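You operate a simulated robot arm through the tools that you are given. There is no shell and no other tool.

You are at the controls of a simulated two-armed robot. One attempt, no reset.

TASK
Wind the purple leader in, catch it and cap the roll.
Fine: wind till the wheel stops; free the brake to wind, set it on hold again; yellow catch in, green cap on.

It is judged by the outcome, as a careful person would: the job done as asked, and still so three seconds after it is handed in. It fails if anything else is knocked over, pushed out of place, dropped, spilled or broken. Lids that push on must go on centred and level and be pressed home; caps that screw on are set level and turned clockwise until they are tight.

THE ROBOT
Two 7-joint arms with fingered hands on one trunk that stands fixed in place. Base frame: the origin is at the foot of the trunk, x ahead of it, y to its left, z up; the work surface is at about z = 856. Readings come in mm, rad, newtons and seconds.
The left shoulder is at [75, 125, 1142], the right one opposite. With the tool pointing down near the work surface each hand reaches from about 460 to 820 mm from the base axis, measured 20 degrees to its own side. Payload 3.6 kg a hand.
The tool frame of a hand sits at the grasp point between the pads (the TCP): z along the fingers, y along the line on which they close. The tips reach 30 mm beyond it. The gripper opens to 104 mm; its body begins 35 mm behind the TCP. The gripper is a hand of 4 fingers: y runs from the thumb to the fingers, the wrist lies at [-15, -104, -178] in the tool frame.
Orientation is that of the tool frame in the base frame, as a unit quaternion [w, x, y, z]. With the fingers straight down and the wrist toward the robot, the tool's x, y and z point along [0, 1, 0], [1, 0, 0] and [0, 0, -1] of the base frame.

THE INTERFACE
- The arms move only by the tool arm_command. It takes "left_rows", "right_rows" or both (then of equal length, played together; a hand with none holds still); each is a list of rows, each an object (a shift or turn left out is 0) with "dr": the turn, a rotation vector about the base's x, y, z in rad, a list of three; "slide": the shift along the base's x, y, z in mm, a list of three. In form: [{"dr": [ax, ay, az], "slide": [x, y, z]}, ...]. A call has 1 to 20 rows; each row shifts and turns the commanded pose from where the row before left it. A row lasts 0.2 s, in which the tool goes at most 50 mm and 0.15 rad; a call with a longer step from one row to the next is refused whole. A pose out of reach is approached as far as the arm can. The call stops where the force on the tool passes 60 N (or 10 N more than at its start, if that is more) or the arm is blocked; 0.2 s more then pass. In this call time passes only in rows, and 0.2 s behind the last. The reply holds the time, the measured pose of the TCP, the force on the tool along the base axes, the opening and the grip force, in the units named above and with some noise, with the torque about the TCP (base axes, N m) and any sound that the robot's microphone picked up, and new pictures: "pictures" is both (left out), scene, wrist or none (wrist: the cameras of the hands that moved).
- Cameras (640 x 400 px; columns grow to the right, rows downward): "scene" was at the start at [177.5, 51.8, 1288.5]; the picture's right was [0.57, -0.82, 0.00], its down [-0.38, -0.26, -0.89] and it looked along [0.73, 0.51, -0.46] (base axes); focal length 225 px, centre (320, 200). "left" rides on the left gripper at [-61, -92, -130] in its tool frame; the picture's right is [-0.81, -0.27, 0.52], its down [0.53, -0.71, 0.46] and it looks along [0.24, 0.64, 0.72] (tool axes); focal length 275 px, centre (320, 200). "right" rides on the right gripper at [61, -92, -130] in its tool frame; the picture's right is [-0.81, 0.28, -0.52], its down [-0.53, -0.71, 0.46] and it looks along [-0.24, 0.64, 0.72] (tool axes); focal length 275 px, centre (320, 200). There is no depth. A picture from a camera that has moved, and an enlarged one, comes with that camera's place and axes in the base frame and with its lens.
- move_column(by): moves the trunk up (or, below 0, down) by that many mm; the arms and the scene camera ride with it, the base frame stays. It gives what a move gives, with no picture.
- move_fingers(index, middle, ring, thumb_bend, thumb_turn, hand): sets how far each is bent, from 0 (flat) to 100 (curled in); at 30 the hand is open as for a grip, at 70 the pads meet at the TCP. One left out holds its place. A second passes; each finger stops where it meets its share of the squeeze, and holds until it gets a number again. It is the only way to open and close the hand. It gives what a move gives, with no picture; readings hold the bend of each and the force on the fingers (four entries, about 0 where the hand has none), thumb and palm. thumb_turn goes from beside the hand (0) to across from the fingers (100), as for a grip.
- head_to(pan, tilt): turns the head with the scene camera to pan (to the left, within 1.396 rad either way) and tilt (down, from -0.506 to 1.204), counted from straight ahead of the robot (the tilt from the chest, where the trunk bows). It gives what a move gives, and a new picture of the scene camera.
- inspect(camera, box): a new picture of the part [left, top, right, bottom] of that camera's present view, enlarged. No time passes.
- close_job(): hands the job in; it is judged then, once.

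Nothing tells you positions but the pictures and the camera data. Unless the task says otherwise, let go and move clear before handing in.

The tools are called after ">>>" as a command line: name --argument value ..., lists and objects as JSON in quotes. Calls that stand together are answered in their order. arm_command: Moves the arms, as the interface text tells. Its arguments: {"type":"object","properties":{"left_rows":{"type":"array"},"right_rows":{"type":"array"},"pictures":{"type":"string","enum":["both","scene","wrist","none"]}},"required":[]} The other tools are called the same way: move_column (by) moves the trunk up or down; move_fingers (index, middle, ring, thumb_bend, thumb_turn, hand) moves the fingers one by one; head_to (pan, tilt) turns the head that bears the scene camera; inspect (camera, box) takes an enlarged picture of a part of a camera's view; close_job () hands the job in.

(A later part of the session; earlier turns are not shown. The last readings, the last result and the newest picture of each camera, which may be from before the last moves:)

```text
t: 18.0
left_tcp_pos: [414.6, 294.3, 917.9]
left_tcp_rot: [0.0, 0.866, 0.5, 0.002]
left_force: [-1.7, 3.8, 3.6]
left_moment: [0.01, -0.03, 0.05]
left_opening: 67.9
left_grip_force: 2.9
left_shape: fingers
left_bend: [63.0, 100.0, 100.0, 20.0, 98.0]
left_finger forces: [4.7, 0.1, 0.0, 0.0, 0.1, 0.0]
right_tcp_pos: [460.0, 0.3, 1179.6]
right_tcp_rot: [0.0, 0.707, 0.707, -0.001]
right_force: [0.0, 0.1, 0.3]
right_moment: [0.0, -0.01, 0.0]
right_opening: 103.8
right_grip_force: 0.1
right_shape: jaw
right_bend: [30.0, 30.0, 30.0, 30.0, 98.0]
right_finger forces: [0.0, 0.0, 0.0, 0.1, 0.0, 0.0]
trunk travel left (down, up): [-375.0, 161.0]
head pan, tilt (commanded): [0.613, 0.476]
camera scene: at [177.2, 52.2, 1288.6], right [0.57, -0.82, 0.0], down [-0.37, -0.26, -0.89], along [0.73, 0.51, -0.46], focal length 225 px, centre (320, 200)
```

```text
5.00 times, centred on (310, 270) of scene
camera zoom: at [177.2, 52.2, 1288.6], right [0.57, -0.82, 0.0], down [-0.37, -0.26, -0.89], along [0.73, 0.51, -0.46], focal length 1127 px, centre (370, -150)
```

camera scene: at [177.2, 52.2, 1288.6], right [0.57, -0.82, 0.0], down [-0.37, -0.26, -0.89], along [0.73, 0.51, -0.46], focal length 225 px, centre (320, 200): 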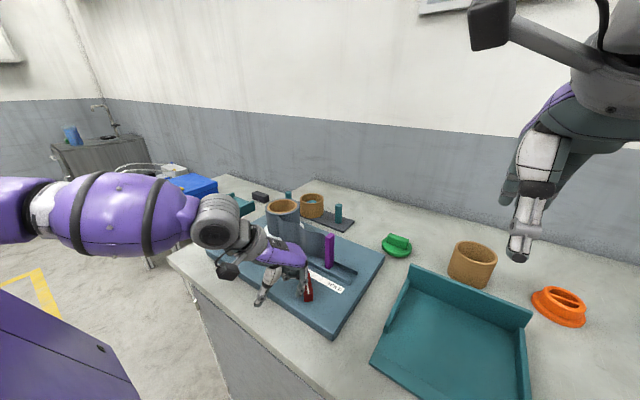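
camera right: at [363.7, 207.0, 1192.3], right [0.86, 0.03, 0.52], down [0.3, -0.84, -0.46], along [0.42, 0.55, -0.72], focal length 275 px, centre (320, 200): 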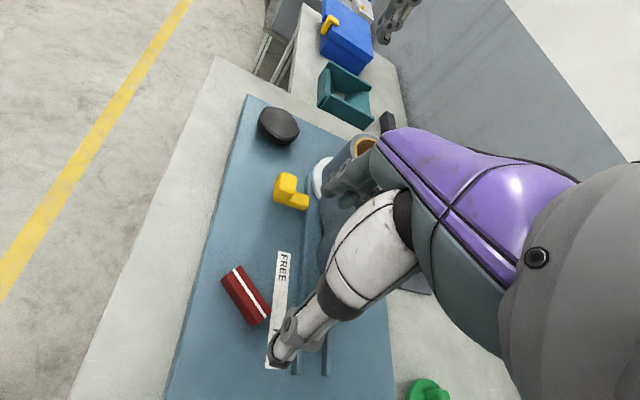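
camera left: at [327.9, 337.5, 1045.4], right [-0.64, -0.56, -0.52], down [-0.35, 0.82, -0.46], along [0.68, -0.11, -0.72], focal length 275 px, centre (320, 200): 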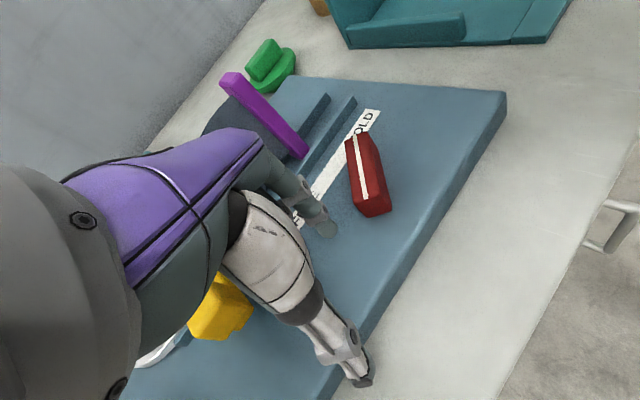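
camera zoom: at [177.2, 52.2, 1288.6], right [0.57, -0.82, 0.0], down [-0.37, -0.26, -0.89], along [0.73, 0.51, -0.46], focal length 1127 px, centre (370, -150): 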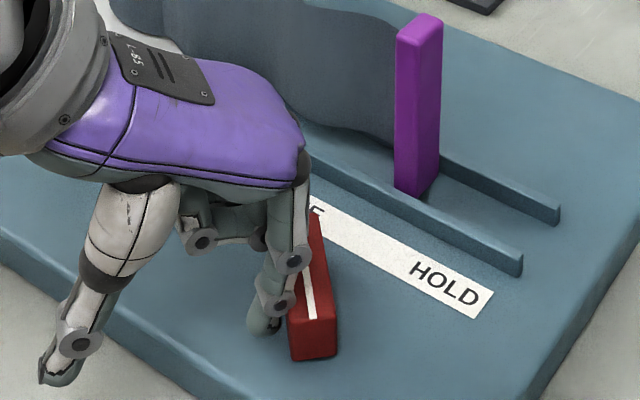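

The lever now points toward FREE and the finger force has risen to about 5 N, so it seems to be at its stop. I'll back the hand off and check.

>>> arm_command --left_rows '[{"slide": [-6, 10, 0]}, {"slide": [-6, 10, 10]}, {"slide": [0, 10, 20]}, {"slide": [0, 20, 30]}, {"slide": [0, 25, 30]}, {"slide": [0, 25, 30]}, {"slide": [0, 25, 20]}]' --pictures "both"

>>> inspect --camera "scene" --box '[260, 230, 360, 310]'

>>> inspect --camera "left" --box '[320, 100, 520, 260]'

```text
t: 19.6
left_tcp_pos: [400.3, 421.1, 1056.6]
left_tcp_rot: [0.0, 0.867, 0.498, 0.001]
left_force: [0.3, 0.8, 0.2]
left_moment: [-0.02, 0.01, -0.02]
left_opening: 72.6
left_grip_force: 0.1
left_shape: fingers
left_bend: [60.0, 100.0, 100.0, 20.0, 98.0]
left_finger forces: [0.0, 0.0, 0.0, 0.0, 0.0, 0.0]
right_tcp_pos: [459.7, -0.4, 1177.8]
right_tcp_rot: [0.0, 0.707, 0.708, 0.0]
right_force: [0.3, -0.6, 0.7]
right_moment: [0.0, -0.01, 0.01]
right_opening: 103.9
right_grip_force: 0.1
right_shape: jaw
right_bend: [30.0, 30.0, 30.0, 30.0, 98.0]
right_finger forces: [0.0, 0.0, 0.0, 0.0, 0.0, 0.1]
trunk travel left (down, up): [-375.0, 161.0]
head pan, tilt (commanded): [0.613, 0.476]
camera scene: at [177.5, 52.0, 1288.5], right [0.57, -0.82, 0.0], down [-0.38, -0.26, -0.89], along [0.73, 0.51, -0.46], focal length 225 px, centre (320, 200)
camera left: at [290.1, 414.1, 1186.8], right [-0.65, -0.56, -0.52], down [-0.35, 0.82, -0.46], along [0.68, -0.11, -0.72], focal length 275 px, centre (320, 200)
```

scene: 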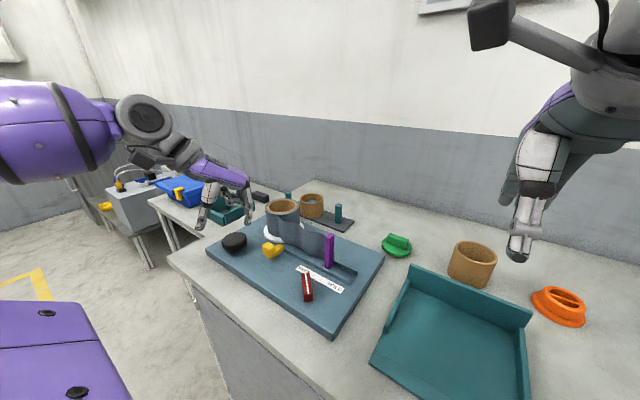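
left: 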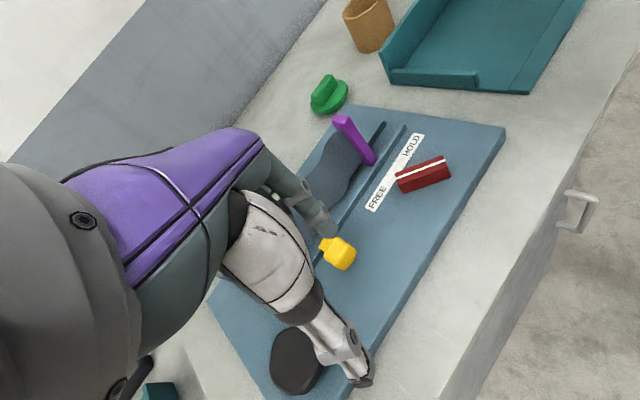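

```text
5.00 times, centred on (310, 270) of scene
camera zoom: at [177.5, 52.0, 1288.5], right [0.57, -0.82, 0.0], down [-0.38, -0.26, -0.89], along [0.73, 0.51, -0.46], focal length 1127 px, centre (370, -150)
```

zoom: 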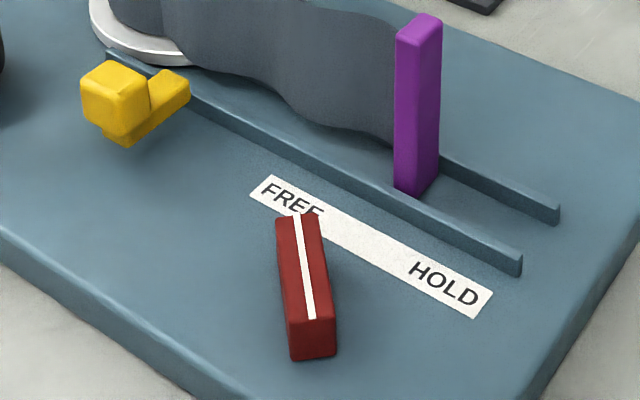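

```text
2.50 times, centred on (420, 180) of left
camera zoom: at [290.1, 414.1, 1186.8], right [-0.65, -0.56, -0.52], down [-0.35, 0.82, -0.46], along [0.68, -0.11, -0.72], focal length 688 px, centre (70, 250)
```

zoom: 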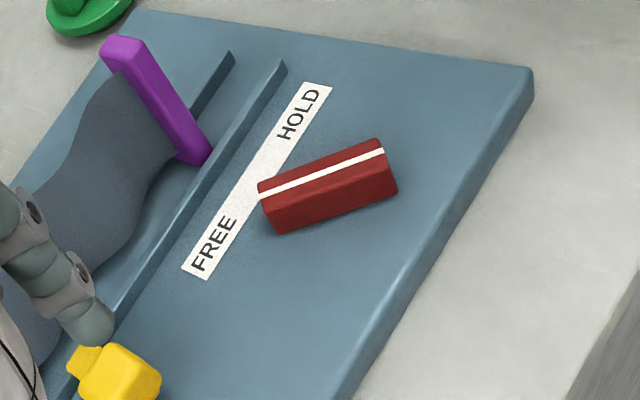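

The lever now lies at 45° pointing at FREE, so the brake is free. Next I take the left hand over the black wheel with the fingers open and test how far the wrist can turn there.

>>> move_fingers --hand "left" --index 30 --middle 30 --ring 30 --thumb_bend 30

>>> arm_command --left_rows '[{"slide": [8, 20, 0], "dr": [0, 0, 0.1]}, {"slide": [8, 20, 0], "dr": [0, 0, 0.1]}, {"slide": [9, 20, 0], "dr": [0, 0, 0.1]}, {"slide": [9, 20, 0], "dr": [0, 0, 0.1]}, {"slide": [9, 20, 0], "dr": [0, 0, 0.12]}, {"slide": [9, 15, 0]}, {"dr": [0, 0, 0.14]}, {"dr": [0, 0, 0.14]}, {"dr": [0, 0, 0.14]}, {"dr": [0, 0, 0.14]}, {"dr": [0, 0, 0.14]}]' --pictures "none"

```text
t: 20.6
left_tcp_pos: [400.1, 420.2, 1056.4]
left_tcp_rot: [0.0, 0.867, 0.498, 0.0]
left_force: [-0.5, 1.0, 0.4]
left_moment: [-0.02, 0.03, 0.02]
left_opening: 103.5
left_grip_force: 0.1
left_shape: fingers
left_bend: [30.0, 30.0, 30.0, 30.0, 98.0]
left_finger forces: [0.0, 0.0, 0.1, 0.0, 0.0, 0.0]
right_tcp_pos: [460.5, -0.1, 1178.2]
right_tcp_rot: [0.0, 0.706, 0.708, 0.0]
right_force: [0.1, 0.2, -0.5]
right_moment: [0.02, 0.01, 0.01]
right_opening: 103.8
right_grip_force: 0.1
right_shape: jaw
right_bend: [30.0, 30.0, 30.0, 30.0, 98.0]
right_finger forces: [0.0, 0.1, 0.0, 0.0, 0.1, 0.0]
trunk travel left (down, up): [-375.0, 161.0]
head pan, tilt (commanded): [0.613, 0.476]
```

```text
t: 23.0
left_tcp_pos: [453.2, 534.5, 1056.2]
left_tcp_rot: [0.0, 0.423, 0.906, 0.0]
left_force: [-0.3, -0.1, 0.1]
left_moment: [0.01, 0.01, 0.0]
left_opening: 103.5
left_grip_force: 0.0
left_shape: fingers
left_bend: [30.0, 30.0, 30.0, 30.0, 98.0]
left_finger forces: [0.1, 0.1, 0.0, 0.0, 0.1, 0.1]
right_tcp_pos: [460.2, -0.8, 1179.8]
right_tcp_rot: [0.0, 0.707, 0.708, 0.0]
right_force: [0.1, -0.4, 0.3]
right_moment: [-0.01, 0.0, -0.02]
right_opening: 103.7
right_grip_force: 0.0
right_shape: jaw
right_bend: [30.0, 30.0, 30.0, 30.0, 98.0]
right_finger forces: [0.0, 0.0, 0.0, 0.0, 0.0, 0.0]
trunk travel left (down, up): [-375.0, 161.0]
head pan, tilt (commanded): [0.613, 0.476]
```

The wrist has reached +40° without trouble, so I'll keep testing in the same direction.

>>> arm_command --left_rows '[{"dr": [0, 0, 0.14]}, {"dr": [0, 0, 0.14]}, {"dr": [0, 0, 0.14]}, {"dr": [0, 0, 0.14]}, {"dr": [0, 0, 0.14]}]' --pictures "none"

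```text
t: 24.2
left_tcp_pos: [454.2, 533.9, 1057.5]
left_tcp_rot: [0.0, 0.087, 0.996, 0.0]
left_force: [0.3, -0.8, 0.5]
left_moment: [0.04, 0.02, 0.01]
left_opening: 103.6
left_grip_force: 0.0
left_shape: fingers
left_bend: [30.0, 30.0, 30.0, 30.0, 98.0]
left_finger forces: [0.0, 0.0, 0.1, 0.0, 0.1, 0.0]
right_tcp_pos: [460.9, -0.2, 1179.0]
right_tcp_rot: [0.001, 0.707, 0.708, 0.0]
right_force: [0.3, -0.4, -0.8]
right_moment: [-0.01, -0.01, 0.0]
right_opening: 103.8
right_grip_force: 0.0
right_shape: jaw
right_bend: [30.0, 30.0, 30.0, 30.0, 98.0]
right_finger forces: [0.1, 0.1, 0.0, 0.0, 0.0, 0.0]
trunk travel left (down, up): [-375.0, 161.0]
head pan, tilt (commanded): [0.613, 0.476]
```

Reach still holds at +80°, so I'll go a little further to find the limit.

>>> arm_command --left_rows '[{"dr": [0, 0, 0.14]}, {"dr": [0, 0, 0.14]}, {"dr": [0, 0, 0.14]}]' --pictures "scene"

```text
t: 25.0
left_tcp_pos: [454.3, 534.4, 1056.5]
left_tcp_rot: [0.001, -0.122, 0.993, 0.0]
left_force: [0.8, -0.3, 0.0]
left_moment: [0.03, 0.0, 0.01]
left_opening: 103.2
left_grip_force: 0.2
left_shape: fingers
left_bend: [30.0, 30.0, 30.0, 30.0, 98.0]
left_finger forces: [0.0, 0.1, 0.0, 0.0, 0.0, 0.0]
right_tcp_pos: [460.2, -0.0, 1178.8]
right_tcp_rot: [0.0, 0.706, 0.708, 0.0]
right_force: [0.4, -0.2, 0.2]
right_moment: [-0.01, 0.0, 0.0]
right_opening: 103.6
right_grip_force: 0.1
right_shape: jaw
right_bend: [30.0, 30.0, 30.0, 30.0, 98.0]
right_finger forces: [0.0, 0.0, 0.0, 0.1, 0.0, 0.0]
trunk travel left (down, up): [-375.0, 161.0]
head pan, tilt (commanded): [0.613, 0.476]
camera scene: at [178.0, 51.6, 1288.4], right [0.57, -0.82, 0.0], down [-0.38, -0.26, -0.89], along [0.73, 0.51, -0.46], focal length 225 px, centre (320, 200)
```

scene: 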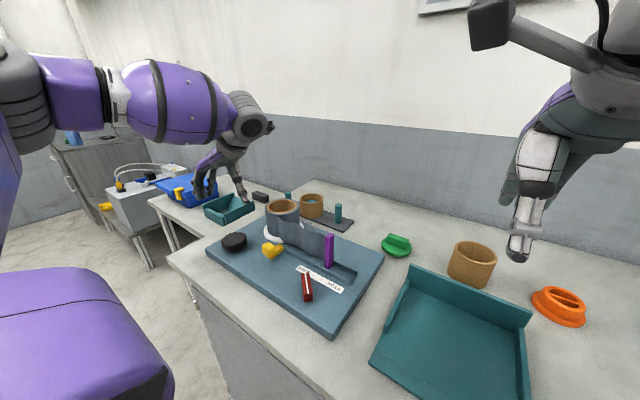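

The left wrist reaches at least +104° here. I'll go back to +90°, descend partway over the wheel and check the centring.

>>> arm_command --left_rows '[{"dr": [0, 0, -0.12], "slide": [0, 0, -20]}, {"dr": [0, 0, -0.12], "slide": [0, 0, -25]}, {"slide": [0, 1, -25]}, {"slide": [0, 0, -20]}]' --pictures "both"

>>> inspect --camera "scene" --box '[180, 150, 300, 270]'

>>> inspect --camera "left" --box '[240, 150, 440, 390]'

```text
t: 26.0
left_tcp_pos: [454.6, 534.5, 965.7]
left_tcp_rot: [0.0, -0.002, 1.0, 0.0]
left_force: [-0.1, -0.5, 0.4]
left_moment: [0.01, 0.0, -0.01]
left_opening: 103.3
left_grip_force: 0.1
left_shape: fingers
left_bend: [30.0, 30.0, 30.0, 30.0, 98.0]
left_finger forces: [0.0, 0.0, 0.1, 0.0, 0.0, 0.1]
right_tcp_pos: [460.2, 0.5, 1179.1]
right_tcp_rot: [0.001, 0.707, 0.707, 0.0]
right_force: [0.0, 0.4, -0.3]
right_moment: [0.0, 0.04, 0.02]
right_opening: 103.8
right_grip_force: 0.1
right_shape: jaw
right_bend: [30.0, 30.0, 30.0, 30.0, 98.0]
right_finger forces: [0.0, 0.0, 0.0, 0.0, 0.1, 0.0]
trunk travel left (down, up): [-375.0, 161.0]
head pan, tilt (commanded): [0.613, 0.476]
camera scene: at [177.6, 52.0, 1288.5], right [0.57, -0.82, 0.0], down [-0.38, -0.26, -0.89], along [0.73, 0.51, -0.46], focal length 225 px, centre (320, 200)
camera left: at [515.8, 442.9, 1095.4], right [0.81, -0.27, -0.52], down [-0.53, -0.71, -0.46], along [-0.24, 0.64, -0.72], focal length 275 px, centre (320, 200)
```

scene: 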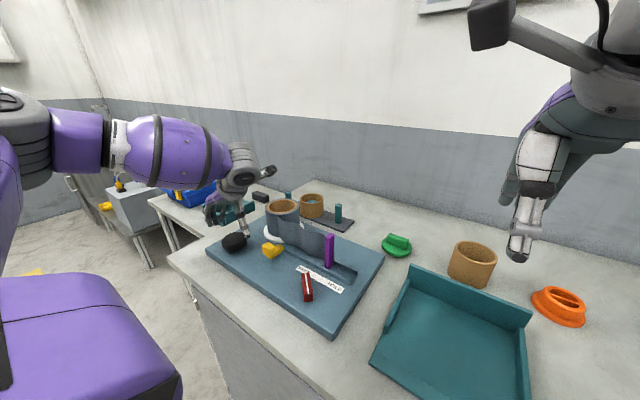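
left: 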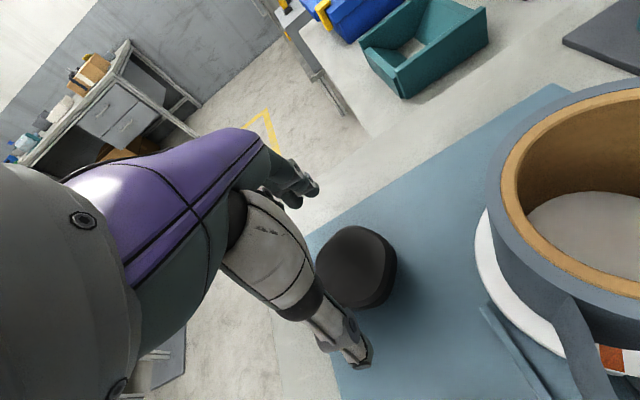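

```text
3.33 times, centred on (240, 210) of scene
camera zoom: at [177.6, 52.0, 1288.5], right [0.57, -0.82, 0.0], down [-0.38, -0.26, -0.89], along [0.73, 0.51, -0.46], focal length 751 px, centre (587, 167)
```

zoom: 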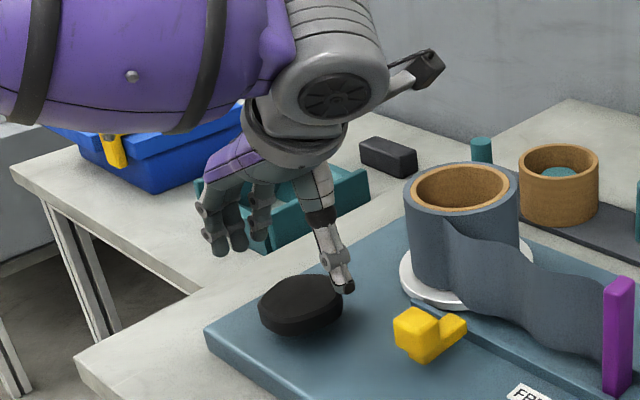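

```text
1.67 times, centred on (340, 270) of left
camera zoom: at [515.8, 442.9, 1095.4], right [0.81, -0.27, -0.52], down [-0.53, -0.71, -0.46], along [-0.24, 0.64, -0.72], focal length 459 px, centre (287, 83)
```

zoom: 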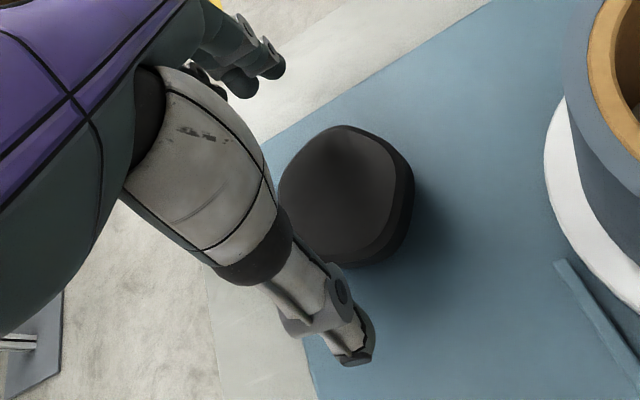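

The hand is centred over the wheel at about [454, 535]. I'll go down so the pads flank the rim and then close on it.

>>> arm_command --left_rows '[{"slide": [0, 1, -20]}, {"slide": [0, 0, -15]}, {"slide": [0, 0, -10]}, {"slide": [0, 0, -8]}]' --pictures "none"

>>> move_fingers --hand "left" --index 62 --middle 62 --ring 62 --thumb_bend 62

>>> inspect --camera "scene" --box '[180, 170, 360, 310]'

>>> inspect --camera "left" --box '[240, 150, 440, 390]'

```text
t: 27.0
left_tcp_pos: [452.6, 535.9, 912.2]
left_tcp_rot: [0.0, 0.0, 1.0, 0.0]
left_force: [-0.3, -0.3, 0.7]
left_moment: [0.0, 0.01, -0.01]
left_opening: 103.1
left_grip_force: 0.0
left_shape: fingers
left_bend: [30.0, 30.0, 30.0, 30.0, 98.0]
left_finger forces: [0.0, 0.0, 0.0, 0.0, 0.0, 0.1]
right_tcp_pos: [460.4, 1.4, 1178.8]
right_tcp_rot: [0.0, 0.707, 0.707, -0.001]
right_force: [-0.5, 0.1, 0.6]
right_moment: [0.01, 0.02, 0.0]
right_opening: 104.0
right_grip_force: 0.0
right_shape: jaw
right_bend: [30.0, 30.0, 30.0, 30.0, 98.0]
right_finger forces: [0.0, 0.0, 0.0, 0.0, 0.0, 0.0]
trunk travel left (down, up): [-375.0, 161.0]
head pan, tilt (commanded): [0.613, 0.476]
```

```text
t: 28.0
left_tcp_pos: [452.1, 537.3, 913.5]
left_tcp_rot: [0.0, -0.002, 1.0, -0.001]
left_force: [-4.3, 12.7, 4.0]
left_moment: [0.33, 0.09, 0.03]
left_opening: 60.2
left_grip_force: 17.5
left_shape: fingers
left_bend: [43.0, 50.0, 59.0, 52.0, 96.0]
left_finger forces: [12.4, 7.8, 2.7, 0.1, 11.9, 0.1]
right_tcp_pos: [459.7, 0.9, 1179.1]
right_tcp_rot: [0.0, 0.706, 0.708, 0.0]
right_force: [0.0, 0.5, -0.7]
right_moment: [0.01, 0.05, 0.02]
right_opening: 103.8
right_grip_force: 0.0
right_shape: jaw
right_bend: [30.0, 30.0, 30.0, 30.0, 98.0]
right_finger forces: [0.0, 0.0, 0.1, 0.0, 0.0, 0.0]
trunk travel left (down, up): [-375.0, 161.0]
head pan, tilt (commanded): [0.613, 0.476]
```

```text
2.86 times, centred on (270, 240) of scene
camera zoom: at [176.8, 53.0, 1288.6], right [0.57, -0.82, 0.0], down [-0.37, -0.26, -0.89], along [0.73, 0.51, -0.46], focal length 644 px, centre (463, 86)
```

zoom: 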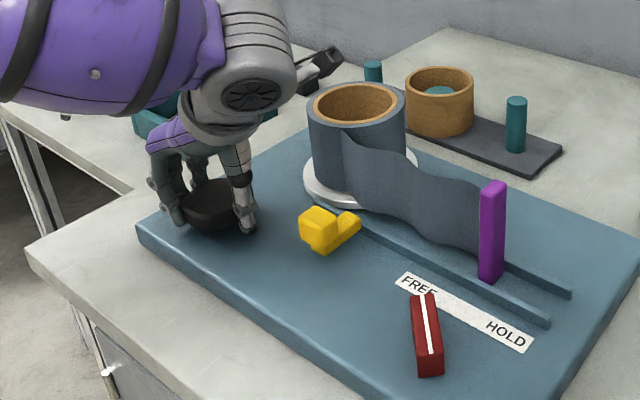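

```text
1.67 times, centred on (340, 270) of left
camera zoom: at [513.5, 445.2, 1042.1], right [0.81, -0.27, -0.52], down [-0.53, -0.71, -0.46], along [-0.25, 0.64, -0.72], focal length 459 px, centre (287, 83)
```

zoom: 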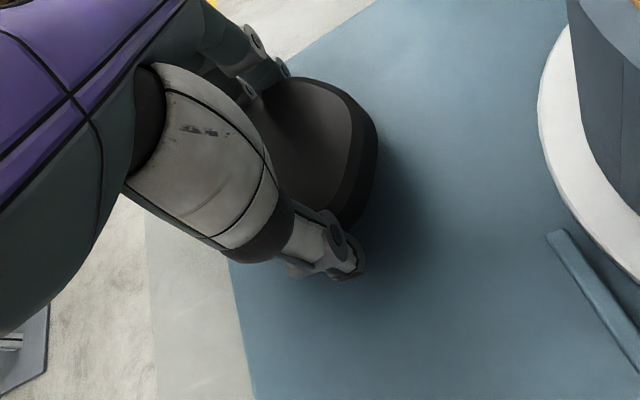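

The fingers hold the wheel rim with about 17 N. I'll try a small clockwise turn and watch whether the purple tab moves.

>>> arm_command --left_rows '[{"dr": [0, 0, -0.08]}, {"dr": [0, 0, -0.08]}, {"dr": [0, 0, -0.08]}, {"dr": [0, 0, -0.08]}]' --pictures "none"

>>> inspect --camera "scene" --box '[180, 170, 360, 310]'

>>> inspect --camera "left" --box '[240, 150, 440, 390]'

```text
t: 29.0
left_tcp_pos: [452.9, 537.2, 912.9]
left_tcp_rot: [0.0, 0.158, 0.987, 0.0]
left_force: [-8.0, 15.6, -0.2]
left_moment: [0.42, 0.14, 0.07]
left_opening: 60.3
left_grip_force: 18.7
left_shape: fingers
left_bend: [43.0, 50.0, 58.0, 52.0, 98.0]
left_finger forces: [11.1, 9.0, 5.0, 0.0, 11.7, 0.0]
right_tcp_pos: [459.5, 1.3, 1179.3]
right_tcp_rot: [0.001, 0.707, 0.707, 0.0]
right_force: [0.3, 0.4, 0.7]
right_moment: [0.03, 0.01, 0.0]
right_opening: 104.0
right_grip_force: 0.0
right_shape: jaw
right_bend: [30.0, 30.0, 30.0, 30.0, 98.0]
right_finger forces: [0.1, 0.0, 0.1, 0.0, 0.0, 0.1]
trunk travel left (down, up): [-375.0, 161.0]
head pan, tilt (commanded): [0.613, 0.476]
```

```text
2.86 times, centred on (270, 240) of scene
camera zoom: at [176.6, 53.8, 1288.6], right [0.57, -0.82, 0.0], down [-0.37, -0.26, -0.89], along [0.73, 0.51, -0.46], focal length 644 px, centre (463, 86)
```

zoom: 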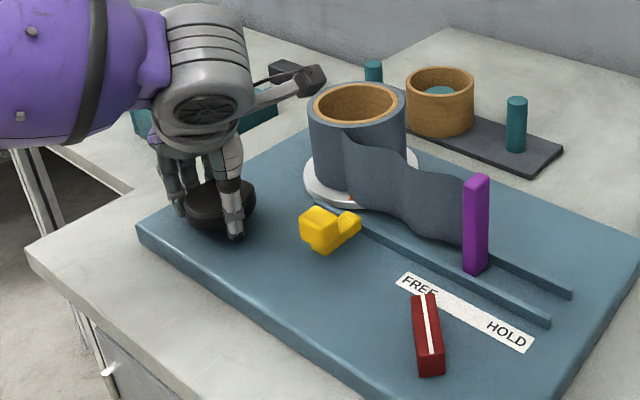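

```text
1.67 times, centred on (340, 270) of left
camera zoom: at [482.2, 431.2, 1042.5], right [0.68, -0.51, -0.52], down [-0.73, -0.51, -0.45], along [-0.03, 0.69, -0.72], focal length 459 px, centre (287, 83)
```

zoom: 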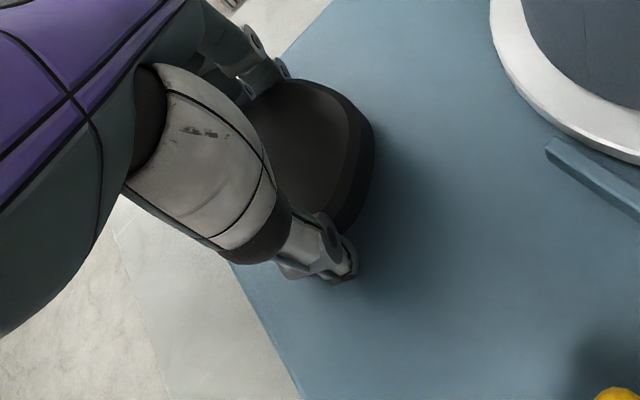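

Clockwise winding works: the tab moved about 19 mm toward the roll for 18° of wheel. I'll keep turning clockwise in the same grip.

>>> arm_command --left_rows '[{"dr": [0, 0, -0.1], "slide": [-0.5, 1, 0]}, {"dr": [0, 0, -0.1], "slide": [-0.5, 1, 0]}, {"dr": [0, 0, -0.1]}, {"dr": [0, 0, -0.1]}, {"dr": [0, 0, -0.1]}, {"dr": [0, 0, -0.1]}, {"dr": [0, 0, -0.1]}]' --pictures "none"

>>> inspect --camera "scene" --box '[180, 170, 360, 310]'

```text
t: 30.6
left_tcp_pos: [453.0, 539.1, 913.0]
left_tcp_rot: [0.001, 0.487, 0.873, 0.001]
left_force: [-2.6, 17.0, -2.6]
left_moment: [0.36, -0.04, 0.07]
left_opening: 60.3
left_grip_force: 18.7
left_shape: fingers
left_bend: [44.0, 51.0, 58.0, 52.0, 98.0]
left_finger forces: [9.3, 8.3, 6.0, 0.0, 13.2, 0.0]
right_tcp_pos: [459.3, 1.8, 1178.3]
right_tcp_rot: [0.001, 0.707, 0.707, -0.001]
right_force: [-0.3, 0.8, -0.2]
right_moment: [-0.03, -0.02, -0.01]
right_opening: 103.8
right_grip_force: 0.1
right_shape: jaw
right_bend: [30.0, 30.0, 30.0, 30.0, 98.0]
right_finger forces: [0.1, 0.0, 0.0, 0.0, 0.0, 0.0]
trunk travel left (down, up): [-375.0, 161.0]
head pan, tilt (commanded): [0.613, 0.476]
```

```text
2.86 times, centred on (270, 240) of scene
camera zoom: at [177.4, 53.9, 1288.5], right [0.57, -0.82, 0.0], down [-0.37, -0.26, -0.89], along [0.73, 0.51, -0.46], focal length 644 px, centre (463, 86)
```

zoom: 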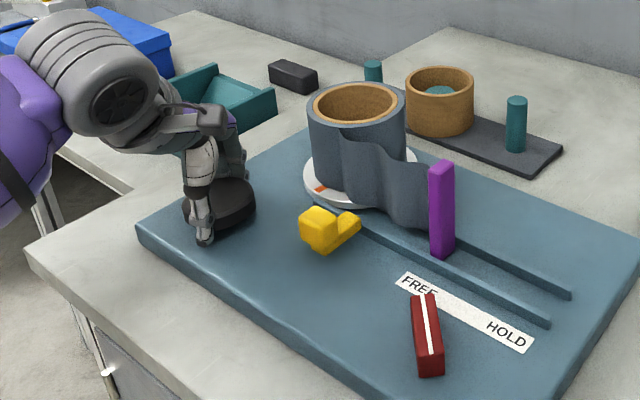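

The tab keeps coming in, the disc's orange mark is turning and the grip is steady. I'll continue clockwise.

>>> arm_command --left_rows '[{"dr": [0, 0, -0.1], "slide": [0, 1, 0]}, {"dr": [0, 0, -0.1]}, {"dr": [0, 0, -0.1]}, {"dr": [0, 0, -0.1]}, {"dr": [0, 0, -0.1]}, {"dr": [0, 0, -0.1]}, {"dr": [0, 0, -0.1]}]' --pictures "none"

>>> inspect --camera "scene" --box '[180, 170, 360, 310]'

```text
t: 32.2
left_tcp_pos: [454.0, 541.2, 913.1]
left_tcp_rot: [0.0, 0.757, 0.654, 0.002]
left_force: [8.2, 14.5, -1.2]
left_moment: [0.25, -0.25, 0.09]
left_opening: 60.0
left_grip_force: 18.7
left_shape: fingers
left_bend: [44.0, 51.0, 59.0, 52.0, 98.0]
left_finger forces: [9.1, 8.7, 5.8, 0.0, 13.6, 0.0]
right_tcp_pos: [461.3, 1.5, 1178.0]
right_tcp_rot: [0.001, 0.707, 0.708, -0.001]
right_force: [0.5, 0.1, -0.4]
right_moment: [-0.02, 0.01, 0.01]
right_opening: 103.6
right_grip_force: 0.0
right_shape: jaw
right_bend: [30.0, 30.0, 30.0, 30.0, 98.0]
right_finger forces: [0.0, 0.1, 0.1, 0.0, 0.1, 0.1]
trunk travel left (down, up): [-375.0, 161.0]
head pan, tilt (commanded): [0.613, 0.476]
```

```text
2.86 times, centred on (270, 240) of scene
camera zoom: at [178.6, 53.5, 1288.3], right [0.57, -0.82, 0.0], down [-0.38, -0.26, -0.89], along [0.73, 0.51, -0.46], focal length 644 px, centre (463, 86)
```

zoom: 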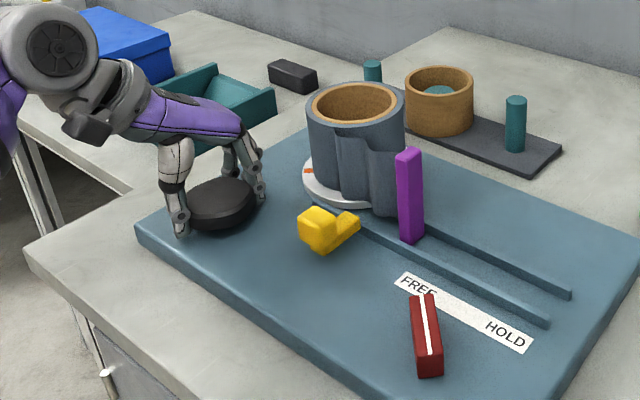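

The tab is close to the roll now, at yaw about −8°. I'll keep winding in shorter bursts and watch the torque for the stop.

>>> arm_command --left_rows '[{"dr": [0, 0, -0.08]}, {"dr": [0, 0, -0.08]}, {"dr": [0, 0, -0.08]}, {"dr": [0, 0, -0.08]}]' --pictures "none"

>>> inspect --camera "scene" --box '[180, 170, 360, 310]'

```text
t: 33.2
left_tcp_pos: [454.0, 540.6, 913.0]
left_tcp_rot: [0.0, 0.852, 0.524, 0.001]
left_force: [13.6, 13.4, -0.4]
left_moment: [0.19, -0.29, 0.05]
left_opening: 60.0
left_grip_force: 18.5
left_shape: fingers
left_bend: [44.0, 51.0, 58.0, 51.0, 99.0]
left_finger forces: [8.5, 8.4, 6.7, 0.1, 13.9, 0.0]
right_tcp_pos: [462.5, 1.0, 1178.5]
right_tcp_rot: [0.001, 0.706, 0.708, -0.001]
right_force: [-0.4, -0.3, -0.3]
right_moment: [0.01, 0.01, -0.04]
right_opening: 103.7
right_grip_force: 0.0
right_shape: jaw
right_bend: [30.0, 30.0, 30.0, 30.0, 98.0]
right_finger forces: [0.0, 0.0, 0.1, 0.1, 0.0, 0.1]
trunk travel left (down, up): [-375.0, 161.0]
head pan, tilt (commanded): [0.613, 0.476]
```

```text
2.86 times, centred on (270, 240) of scene
camera zoom: at [179.0, 53.3, 1288.2], right [0.57, -0.82, 0.0], down [-0.38, -0.26, -0.89], along [0.73, 0.51, -0.46], focal length 644 px, centre (463, 86)
```

zoom: 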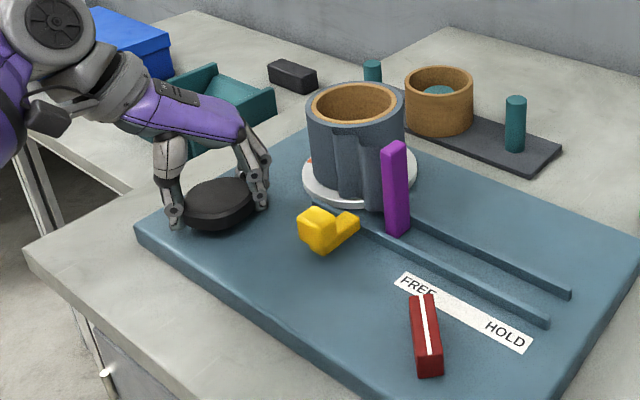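

Still turning freely. I'll continue in short bursts.

>>> arm_command --left_rows '[{"dr": [0, 0, -0.08]}, {"dr": [0, 0, -0.08]}, {"dr": [0, 0, -0.08]}, {"dr": [0, 0, -0.08]}]' --pictures "none"

>>> inspect --camera "scene" --box '[180, 170, 360, 310]'

```text
t: 34.2
left_tcp_pos: [454.8, 539.8, 912.8]
left_tcp_rot: [0.001, 0.924, 0.382, 0.0]
left_force: [15.1, 9.6, 0.6]
left_moment: [0.13, -0.27, 0.06]
left_opening: 60.3
left_grip_force: 18.7
left_shape: fingers
left_bend: [45.0, 51.0, 58.0, 51.0, 99.0]
left_finger forces: [7.8, 8.1, 6.6, 0.0, 14.8, 0.1]
right_tcp_pos: [461.3, 0.3, 1177.3]
right_tcp_rot: [-0.001, 0.707, 0.708, 0.0]
right_force: [0.5, -0.2, 0.9]
right_moment: [-0.01, -0.02, -0.01]
right_opening: 103.8
right_grip_force: 0.0
right_shape: jaw
right_bend: [30.0, 30.0, 30.0, 30.0, 98.0]
right_finger forces: [0.0, 0.0, 0.1, 0.0, 0.0, 0.1]
trunk travel left (down, up): [-375.0, 161.0]
head pan, tilt (commanded): [0.613, 0.476]
```

```text
2.86 times, centred on (270, 240) of scene
camera zoom: at [179.2, 52.9, 1288.2], right [0.57, -0.82, 0.0], down [-0.38, -0.26, -0.89], along [0.73, 0.51, -0.46], focal length 644 px, centre (463, 86)
```

zoom: 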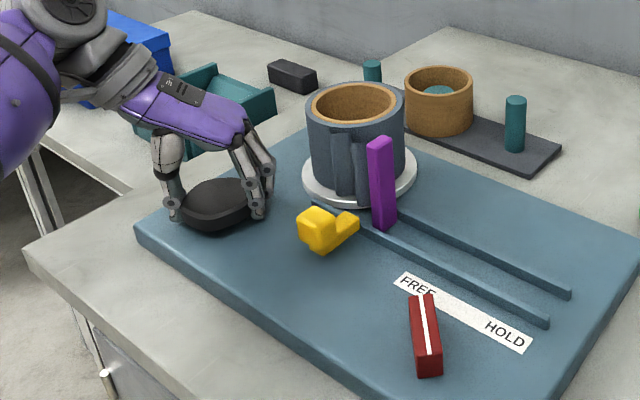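

The tab is at about y = 398 and the catch nose at y ≈ 414, so some winding is left. I'll continue and watch for the wrist limit.

>>> arm_command --left_rows '[{"dr": [0, 0, -0.08]}, {"dr": [0, 0, -0.08]}, {"dr": [0, 0, -0.08]}]' --pictures "none"

>>> inspect --camera "scene" --box '[180, 170, 360, 310]'

```text
t: 35.0
left_tcp_pos: [455.3, 539.3, 912.9]
left_tcp_rot: [0.0, 0.963, 0.269, 0.001]
left_force: [15.9, 8.7, -0.9]
left_moment: [0.06, -0.3, -0.01]
left_opening: 60.1
left_grip_force: 18.3
left_shape: fingers
left_bend: [46.0, 52.0, 59.0, 51.0, 99.0]
left_finger forces: [7.1, 7.9, 6.4, 0.1, 15.4, 0.1]
right_tcp_pos: [462.1, 1.8, 1178.2]
right_tcp_rot: [-0.001, 0.706, 0.708, 0.0]
right_force: [0.4, 0.0, 0.3]
right_moment: [0.0, 0.02, 0.01]
right_opening: 103.8
right_grip_force: 0.0
right_shape: jaw
right_bend: [30.0, 30.0, 30.0, 30.0, 98.0]
right_finger forces: [0.1, 0.1, 0.0, 0.0, 0.0, 0.0]
trunk travel left (down, up): [-375.0, 161.0]
head pan, tilt (commanded): [0.613, 0.476]
```

```text
2.86 times, centred on (270, 240) of scene
camera zoom: at [179.4, 52.9, 1288.2], right [0.57, -0.82, 0.0], down [-0.38, -0.26, -0.89], along [0.73, 0.51, -0.46], focal length 644 px, centre (463, 86)
```

zoom: 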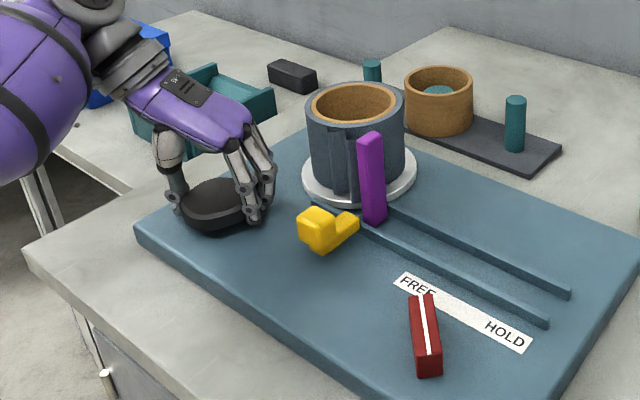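

Still no stop and no reach limit at −59°. I'll continue.

>>> arm_command --left_rows '[{"dr": [0, 0, -0.08]}, {"dr": [0, 0, -0.08]}, {"dr": [0, 0, -0.08]}]' --pictures "none"

>>> inspect --camera "scene" --box '[180, 170, 360, 310]'

```text
t: 35.8
left_tcp_pos: [454.9, 538.6, 912.4]
left_tcp_rot: [-0.001, 0.989, 0.151, 0.001]
left_force: [17.0, 4.8, 0.1]
left_moment: [0.01, -0.31, -0.01]
left_opening: 60.0
left_grip_force: 18.4
left_shape: fingers
left_bend: [46.0, 52.0, 59.0, 51.0, 99.0]
left_finger forces: [7.0, 7.9, 6.4, 0.1, 15.8, 0.0]
right_tcp_pos: [461.1, -0.5, 1177.9]
right_tcp_rot: [-0.001, 0.707, 0.708, -0.001]
right_force: [0.1, 0.4, 0.2]
right_moment: [0.01, 0.03, 0.01]
right_opening: 103.7
right_grip_force: 0.1
right_shape: jaw
right_bend: [30.0, 30.0, 30.0, 30.0, 98.0]
right_finger forces: [0.1, 0.0, 0.2, 0.1, 0.0, 0.0]
trunk travel left (down, up): [-375.0, 161.0]
head pan, tilt (commanded): [0.613, 0.476]
```

```text
2.86 times, centred on (270, 240) of scene
camera zoom: at [179.4, 52.2, 1288.2], right [0.57, -0.82, 0.0], down [-0.38, -0.26, -0.89], along [0.73, 0.51, -0.46], focal length 644 px, centre (463, 86)
```

zoom: 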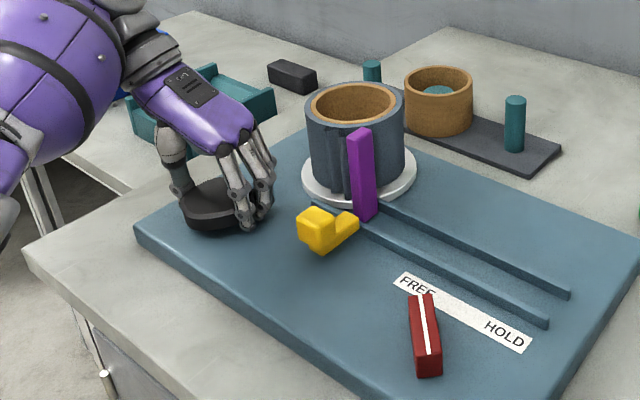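

At −73° yaw the tab is near y = 419, level with the catch. I'll go on turning.

>>> arm_command --left_rows '[{"dr": [0, 0, -0.07]}, {"dr": [0, 0, -0.07]}, {"dr": [0, 0, -0.07]}]' --pictures "none"

>>> inspect --camera "scene" --box '[180, 170, 360, 310]'

```text
t: 36.6
left_tcp_pos: [454.5, 539.0, 912.0]
left_tcp_rot: [0.0, 0.999, 0.046, 0.001]
left_force: [18.9, 2.9, 1.9]
left_moment: [-0.01, -0.3, 0.01]
left_opening: 60.1
left_grip_force: 18.9
left_shape: fingers
left_bend: [47.0, 52.0, 59.0, 50.0, 99.0]
left_finger forces: [6.4, 7.7, 6.8, 0.1, 17.1, 0.1]
right_tcp_pos: [461.6, -0.1, 1179.1]
right_tcp_rot: [0.0, 0.707, 0.708, 0.0]
right_force: [-0.9, 0.0, 0.2]
right_moment: [0.03, -0.02, 0.01]
right_opening: 103.5
right_grip_force: 0.0
right_shape: jaw
right_bend: [30.0, 30.0, 30.0, 30.0, 98.0]
right_finger forces: [0.0, 0.0, 0.0, 0.0, 0.1, 0.1]
trunk travel left (down, up): [-375.0, 161.0]
head pan, tilt (commanded): [0.613, 0.476]
```

```text
2.86 times, centred on (270, 240) of scene
camera zoom: at [179.7, 51.9, 1288.2], right [0.57, -0.82, 0.0], down [-0.38, -0.26, -0.89], along [0.73, 0.51, -0.46], focal length 644 px, centre (463, 86)
```

zoom: 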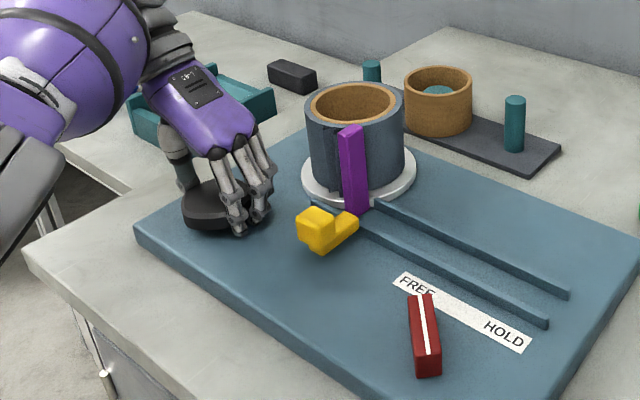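

Still turning freely at −85°. I'll keep going gently.

>>> arm_command --left_rows '[{"dr": [0, 0, -0.07]}, {"dr": [0, 0, -0.07]}]' --pictures "none"

>>> inspect --camera "scene" --box '[180, 170, 360, 310]'

```text
t: 37.2
left_tcp_pos: [455.3, 537.9, 913.2]
left_tcp_rot: [0.0, 1.0, -0.024, 0.0]
left_force: [20.2, 0.1, 1.3]
left_moment: [0.02, -0.41, 0.43]
left_opening: 60.2
left_grip_force: 19.6
left_shape: fingers
left_bend: [47.0, 53.0, 60.0, 50.0, 97.0]
left_finger forces: [7.3, 8.7, 6.5, 0.0, 15.9, 0.0]
right_tcp_pos: [463.2, -1.1, 1177.6]
right_tcp_rot: [-0.001, 0.706, 0.708, -0.001]
right_force: [-0.1, 0.5, 0.0]
right_moment: [-0.02, 0.03, -0.05]
right_opening: 103.9
right_grip_force: 0.0
right_shape: jaw
right_bend: [30.0, 30.0, 30.0, 30.0, 98.0]
right_finger forces: [0.0, 0.0, 0.0, 0.0, 0.0, 0.0]
trunk travel left (down, up): [-375.0, 161.0]
head pan, tilt (commanded): [0.613, 0.476]
```

```text
2.86 times, centred on (270, 240) of scene
camera zoom: at [180.1, 51.5, 1288.1], right [0.57, -0.82, 0.0], down [-0.38, -0.26, -0.89], along [0.73, 0.51, -0.46], focal length 644 px, centre (463, 86)
```

zoom: 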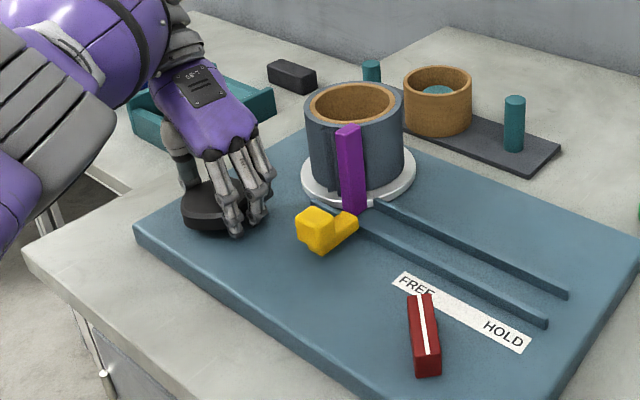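

The torque about the wheel jumped to 0.43 N·m and the tab barely moved, so this looks like the stop. I'll add a small extra turn to confirm.

>>> arm_command --left_rows '[{"dr": [0, 0, -0.04]}]' --pictures "none"

>>> inspect --camera "scene" --box '[255, 190, 345, 260]'

```text
t: 37.6
left_tcp_pos: [455.2, 537.3, 913.0]
left_tcp_rot: [0.0, 0.999, -0.042, 0.0]
left_force: [22.7, 1.6, -3.4]
left_moment: [-0.02, -0.52, 0.45]
left_opening: 59.8
left_grip_force: 19.1
left_shape: fingers
left_bend: [47.0, 53.0, 60.0, 50.0, 97.0]
left_finger forces: [6.0, 10.4, 6.1, 0.1, 15.1, 0.0]
right_tcp_pos: [461.7, 0.8, 1176.7]
right_tcp_rot: [-0.001, 0.707, 0.708, -0.001]
right_force: [-1.2, -0.9, 0.4]
right_moment: [0.02, 0.0, 0.0]
right_opening: 104.1
right_grip_force: 0.0
right_shape: jaw
right_bend: [30.0, 30.0, 30.0, 30.0, 98.0]
right_finger forces: [0.1, 0.1, 0.0, 0.0, 0.0, 0.0]
trunk travel left (down, up): [-375.0, 161.0]
head pan, tilt (commanded): [0.613, 0.476]
```

```text
5.71 times, centred on (300, 225) of scene
camera zoom: at [180.6, 52.0, 1288.0], right [0.57, -0.82, 0.0], down [-0.38, -0.26, -0.89], along [0.73, 0.51, -0.46], focal length 1288 px, centre (434, 57)
```

zoom: 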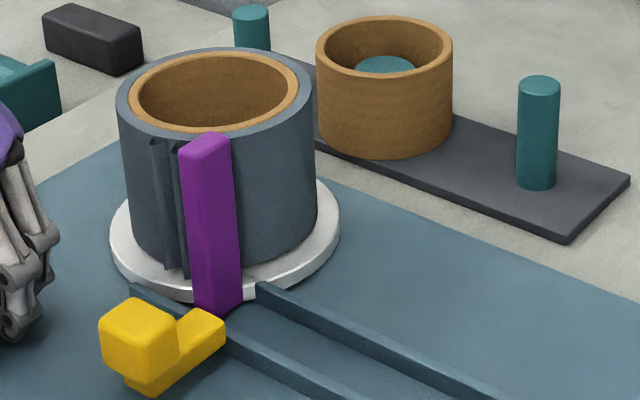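

The wheel is at its stop: torque stays at 0.45 N·m while the tab rests against the roll. I'll keep the left hand holding the wheel and bring the right hand, index finger out, to the lever to set it back to HOLD.

>>> move_fingers --hand "right" --index 60 --middle 100 --ring 100 --thumb_bend 20

>>> arm_command --right_rows '[{"slide": [0, 20, -10], "dr": [0, 0, 0.1]}, {"slide": [0, 25, -10], "dr": [0, 0, 0.1]}, {"slide": [0, 25, -15], "dr": [0, 0, 0.1]}, {"slide": [-2, 25, -15], "dr": [0, 0, 0.1]}, {"slide": [-2, 25, -15], "dr": [0, 0, 0.1]}, {"slide": [-2, 25, -15], "dr": [0, 0, 0.1]}, {"slide": [-2, 25, -15], "dr": [0, 0, 0.1]}, {"slide": [-4, 25, -15], "dr": [0, 0, 0.085]}, {"slide": [-3, 12, -15]}]' --pictures "both"

>>> inspect --camera "scene" --box '[240, 190, 400, 310]'

```text
t: 38.6
left_tcp_pos: [454.6, 538.7, 912.5]
left_tcp_rot: [-0.001, 0.999, -0.042, 0.0]
left_force: [22.9, -0.7, -4.3]
left_moment: [-0.05, -0.51, 0.47]
left_opening: 59.9
left_grip_force: 19.2
left_shape: fingers
left_bend: [47.0, 53.0, 60.0, 50.0, 97.0]
left_finger forces: [6.9, 10.8, 6.2, 0.1, 14.3, 0.0]
right_tcp_pos: [463.7, -0.6, 1177.3]
right_tcp_rot: [0.0, 0.706, 0.708, 0.0]
right_force: [-0.1, -0.2, 0.3]
right_moment: [0.01, -0.01, 0.0]
right_opening: 73.0
right_grip_force: 0.0
right_shape: fingers
right_bend: [60.0, 100.0, 100.0, 20.0, 98.0]
right_finger forces: [0.0, 0.0, 0.0, 0.0, 0.0, 0.0]
trunk travel left (down, up): [-375.0, 161.0]
head pan, tilt (commanded): [0.613, 0.476]
```

```text
t: 40.6
left_tcp_pos: [454.4, 537.6, 913.1]
left_tcp_rot: [-0.001, 0.999, -0.042, 0.0]
left_force: [23.8, -1.0, -5.6]
left_moment: [-0.11, -0.52, 0.42]
left_opening: 60.0
left_grip_force: 18.7
left_shape: fingers
left_bend: [47.0, 53.0, 60.0, 50.0, 97.0]
left_finger forces: [6.9, 10.9, 6.2, 0.0, 14.2, 0.0]
right_tcp_pos: [446.0, 205.9, 1051.9]
right_tcp_rot: [-0.002, 0.382, 0.924, 0.0]
right_force: [0.5, 0.1, 0.1]
right_moment: [0.0, -0.04, 0.0]
right_opening: 72.6
right_grip_force: 0.0
right_shape: fingers
right_bend: [60.0, 100.0, 100.0, 20.0, 98.0]
right_finger forces: [0.0, 0.0, 0.1, 0.0, 0.0, 0.0]
trunk travel left (down, up): [-375.0, 161.0]
head pan, tilt (commanded): [0.613, 0.476]
camera scene: at [180.5, 52.0, 1288.1], right [0.57, -0.82, 0.0], down [-0.38, -0.26, -0.89], along [0.73, 0.51, -0.46], focal length 225 px, centre (320, 200)
camera right: at [338.5, 185.0, 1182.4], right [0.77, -0.38, 0.52], down [-0.13, -0.88, -0.46], along [0.63, 0.28, -0.73], focal length 275 px, centre (320, 200)
```

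scene: 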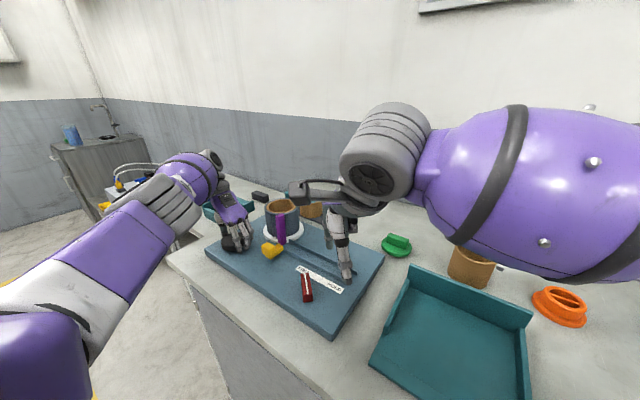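
right: 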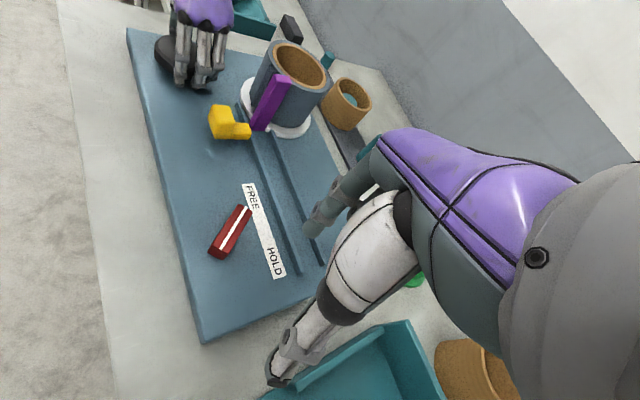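

```text
3.33 times, centred on (320, 250) of scene
camera zoom: at [180.5, 52.0, 1288.1], right [0.57, -0.82, 0.0], down [-0.38, -0.26, -0.89], along [0.73, 0.51, -0.46], focal length 751 px, centre (320, 33)
```

zoom: 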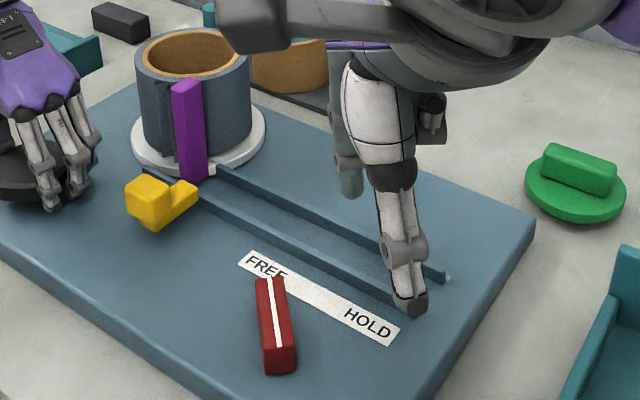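

The right index finger is ready above the board with the lever in clear view. I'll descend beside the lever's near half on its right side.

>>> arm_command --right_rows '[{"slide": [0, 0, -25]}, {"slide": [0, 0, -25]}, {"slide": [0, 0, -25]}, {"slide": [0, 0, -20]}, {"slide": [0, 0, -15]}, {"slide": [0, 0, -10]}]' --pictures "wrist"

>>> inspect --camera "scene" --box '[260, 200, 400, 320]'

>>> inspect --camera "right" --box '[180, 150, 400, 300]'

```text
t: 42.0
left_tcp_pos: [454.3, 538.1, 913.2]
left_tcp_rot: [0.0, 0.999, -0.042, 0.001]
left_force: [22.8, -1.8, -5.1]
left_moment: [-0.09, -0.52, 0.45]
left_opening: 59.9
left_grip_force: 18.7
left_shape: fingers
left_bend: [47.0, 53.0, 60.0, 50.0, 97.0]
left_finger forces: [6.8, 10.9, 6.2, 0.0, 14.3, 0.0]
right_tcp_pos: [444.4, 206.5, 931.4]
right_tcp_rot: [-0.001, 0.381, 0.924, 0.0]
right_force: [0.2, 0.4, 0.3]
right_moment: [-0.03, 0.0, 0.02]
right_opening: 72.9
right_grip_force: 0.0
right_shape: fingers
right_bend: [60.0, 100.0, 100.0, 20.0, 98.0]
right_finger forces: [0.1, 0.0, 0.1, 0.0, 0.0, 0.0]
trunk travel left (down, up): [-375.0, 161.0]
head pan, tilt (commanded): [0.613, 0.476]
camera right: at [337.9, 185.4, 1062.2], right [0.77, -0.38, 0.52], down [-0.13, -0.88, -0.46], along [0.63, 0.28, -0.73], focal length 275 px, centre (320, 200)
```

right: 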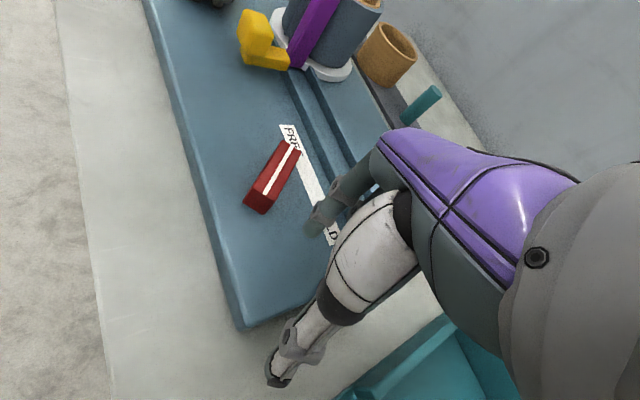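

```text
3.33 times, centred on (330, 260) of scene
camera zoom: at [180.5, 52.0, 1288.1], right [0.57, -0.82, 0.0], down [-0.38, -0.26, -0.89], along [0.73, 0.51, -0.46], focal length 751 px, centre (287, 0)
```

zoom: 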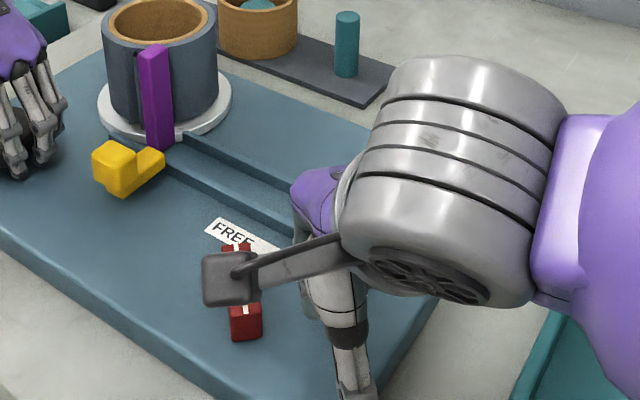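

```text
2.67 times, centred on (290, 225) of right
camera zoom: at [337.9, 185.4, 1062.2], right [0.77, -0.38, 0.52], down [-0.13, -0.88, -0.46], along [0.63, 0.28, -0.73], focal length 734 px, centre (400, 133)
```

zoom: 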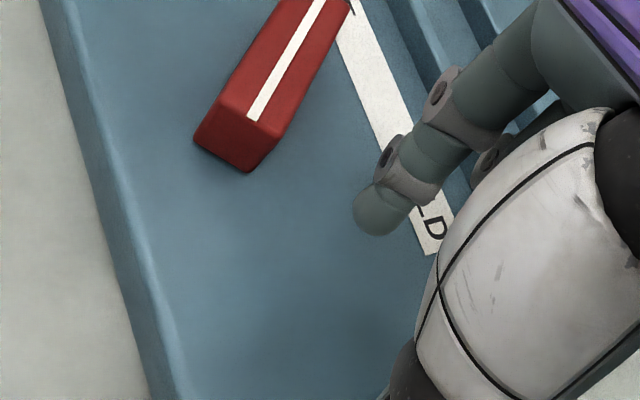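

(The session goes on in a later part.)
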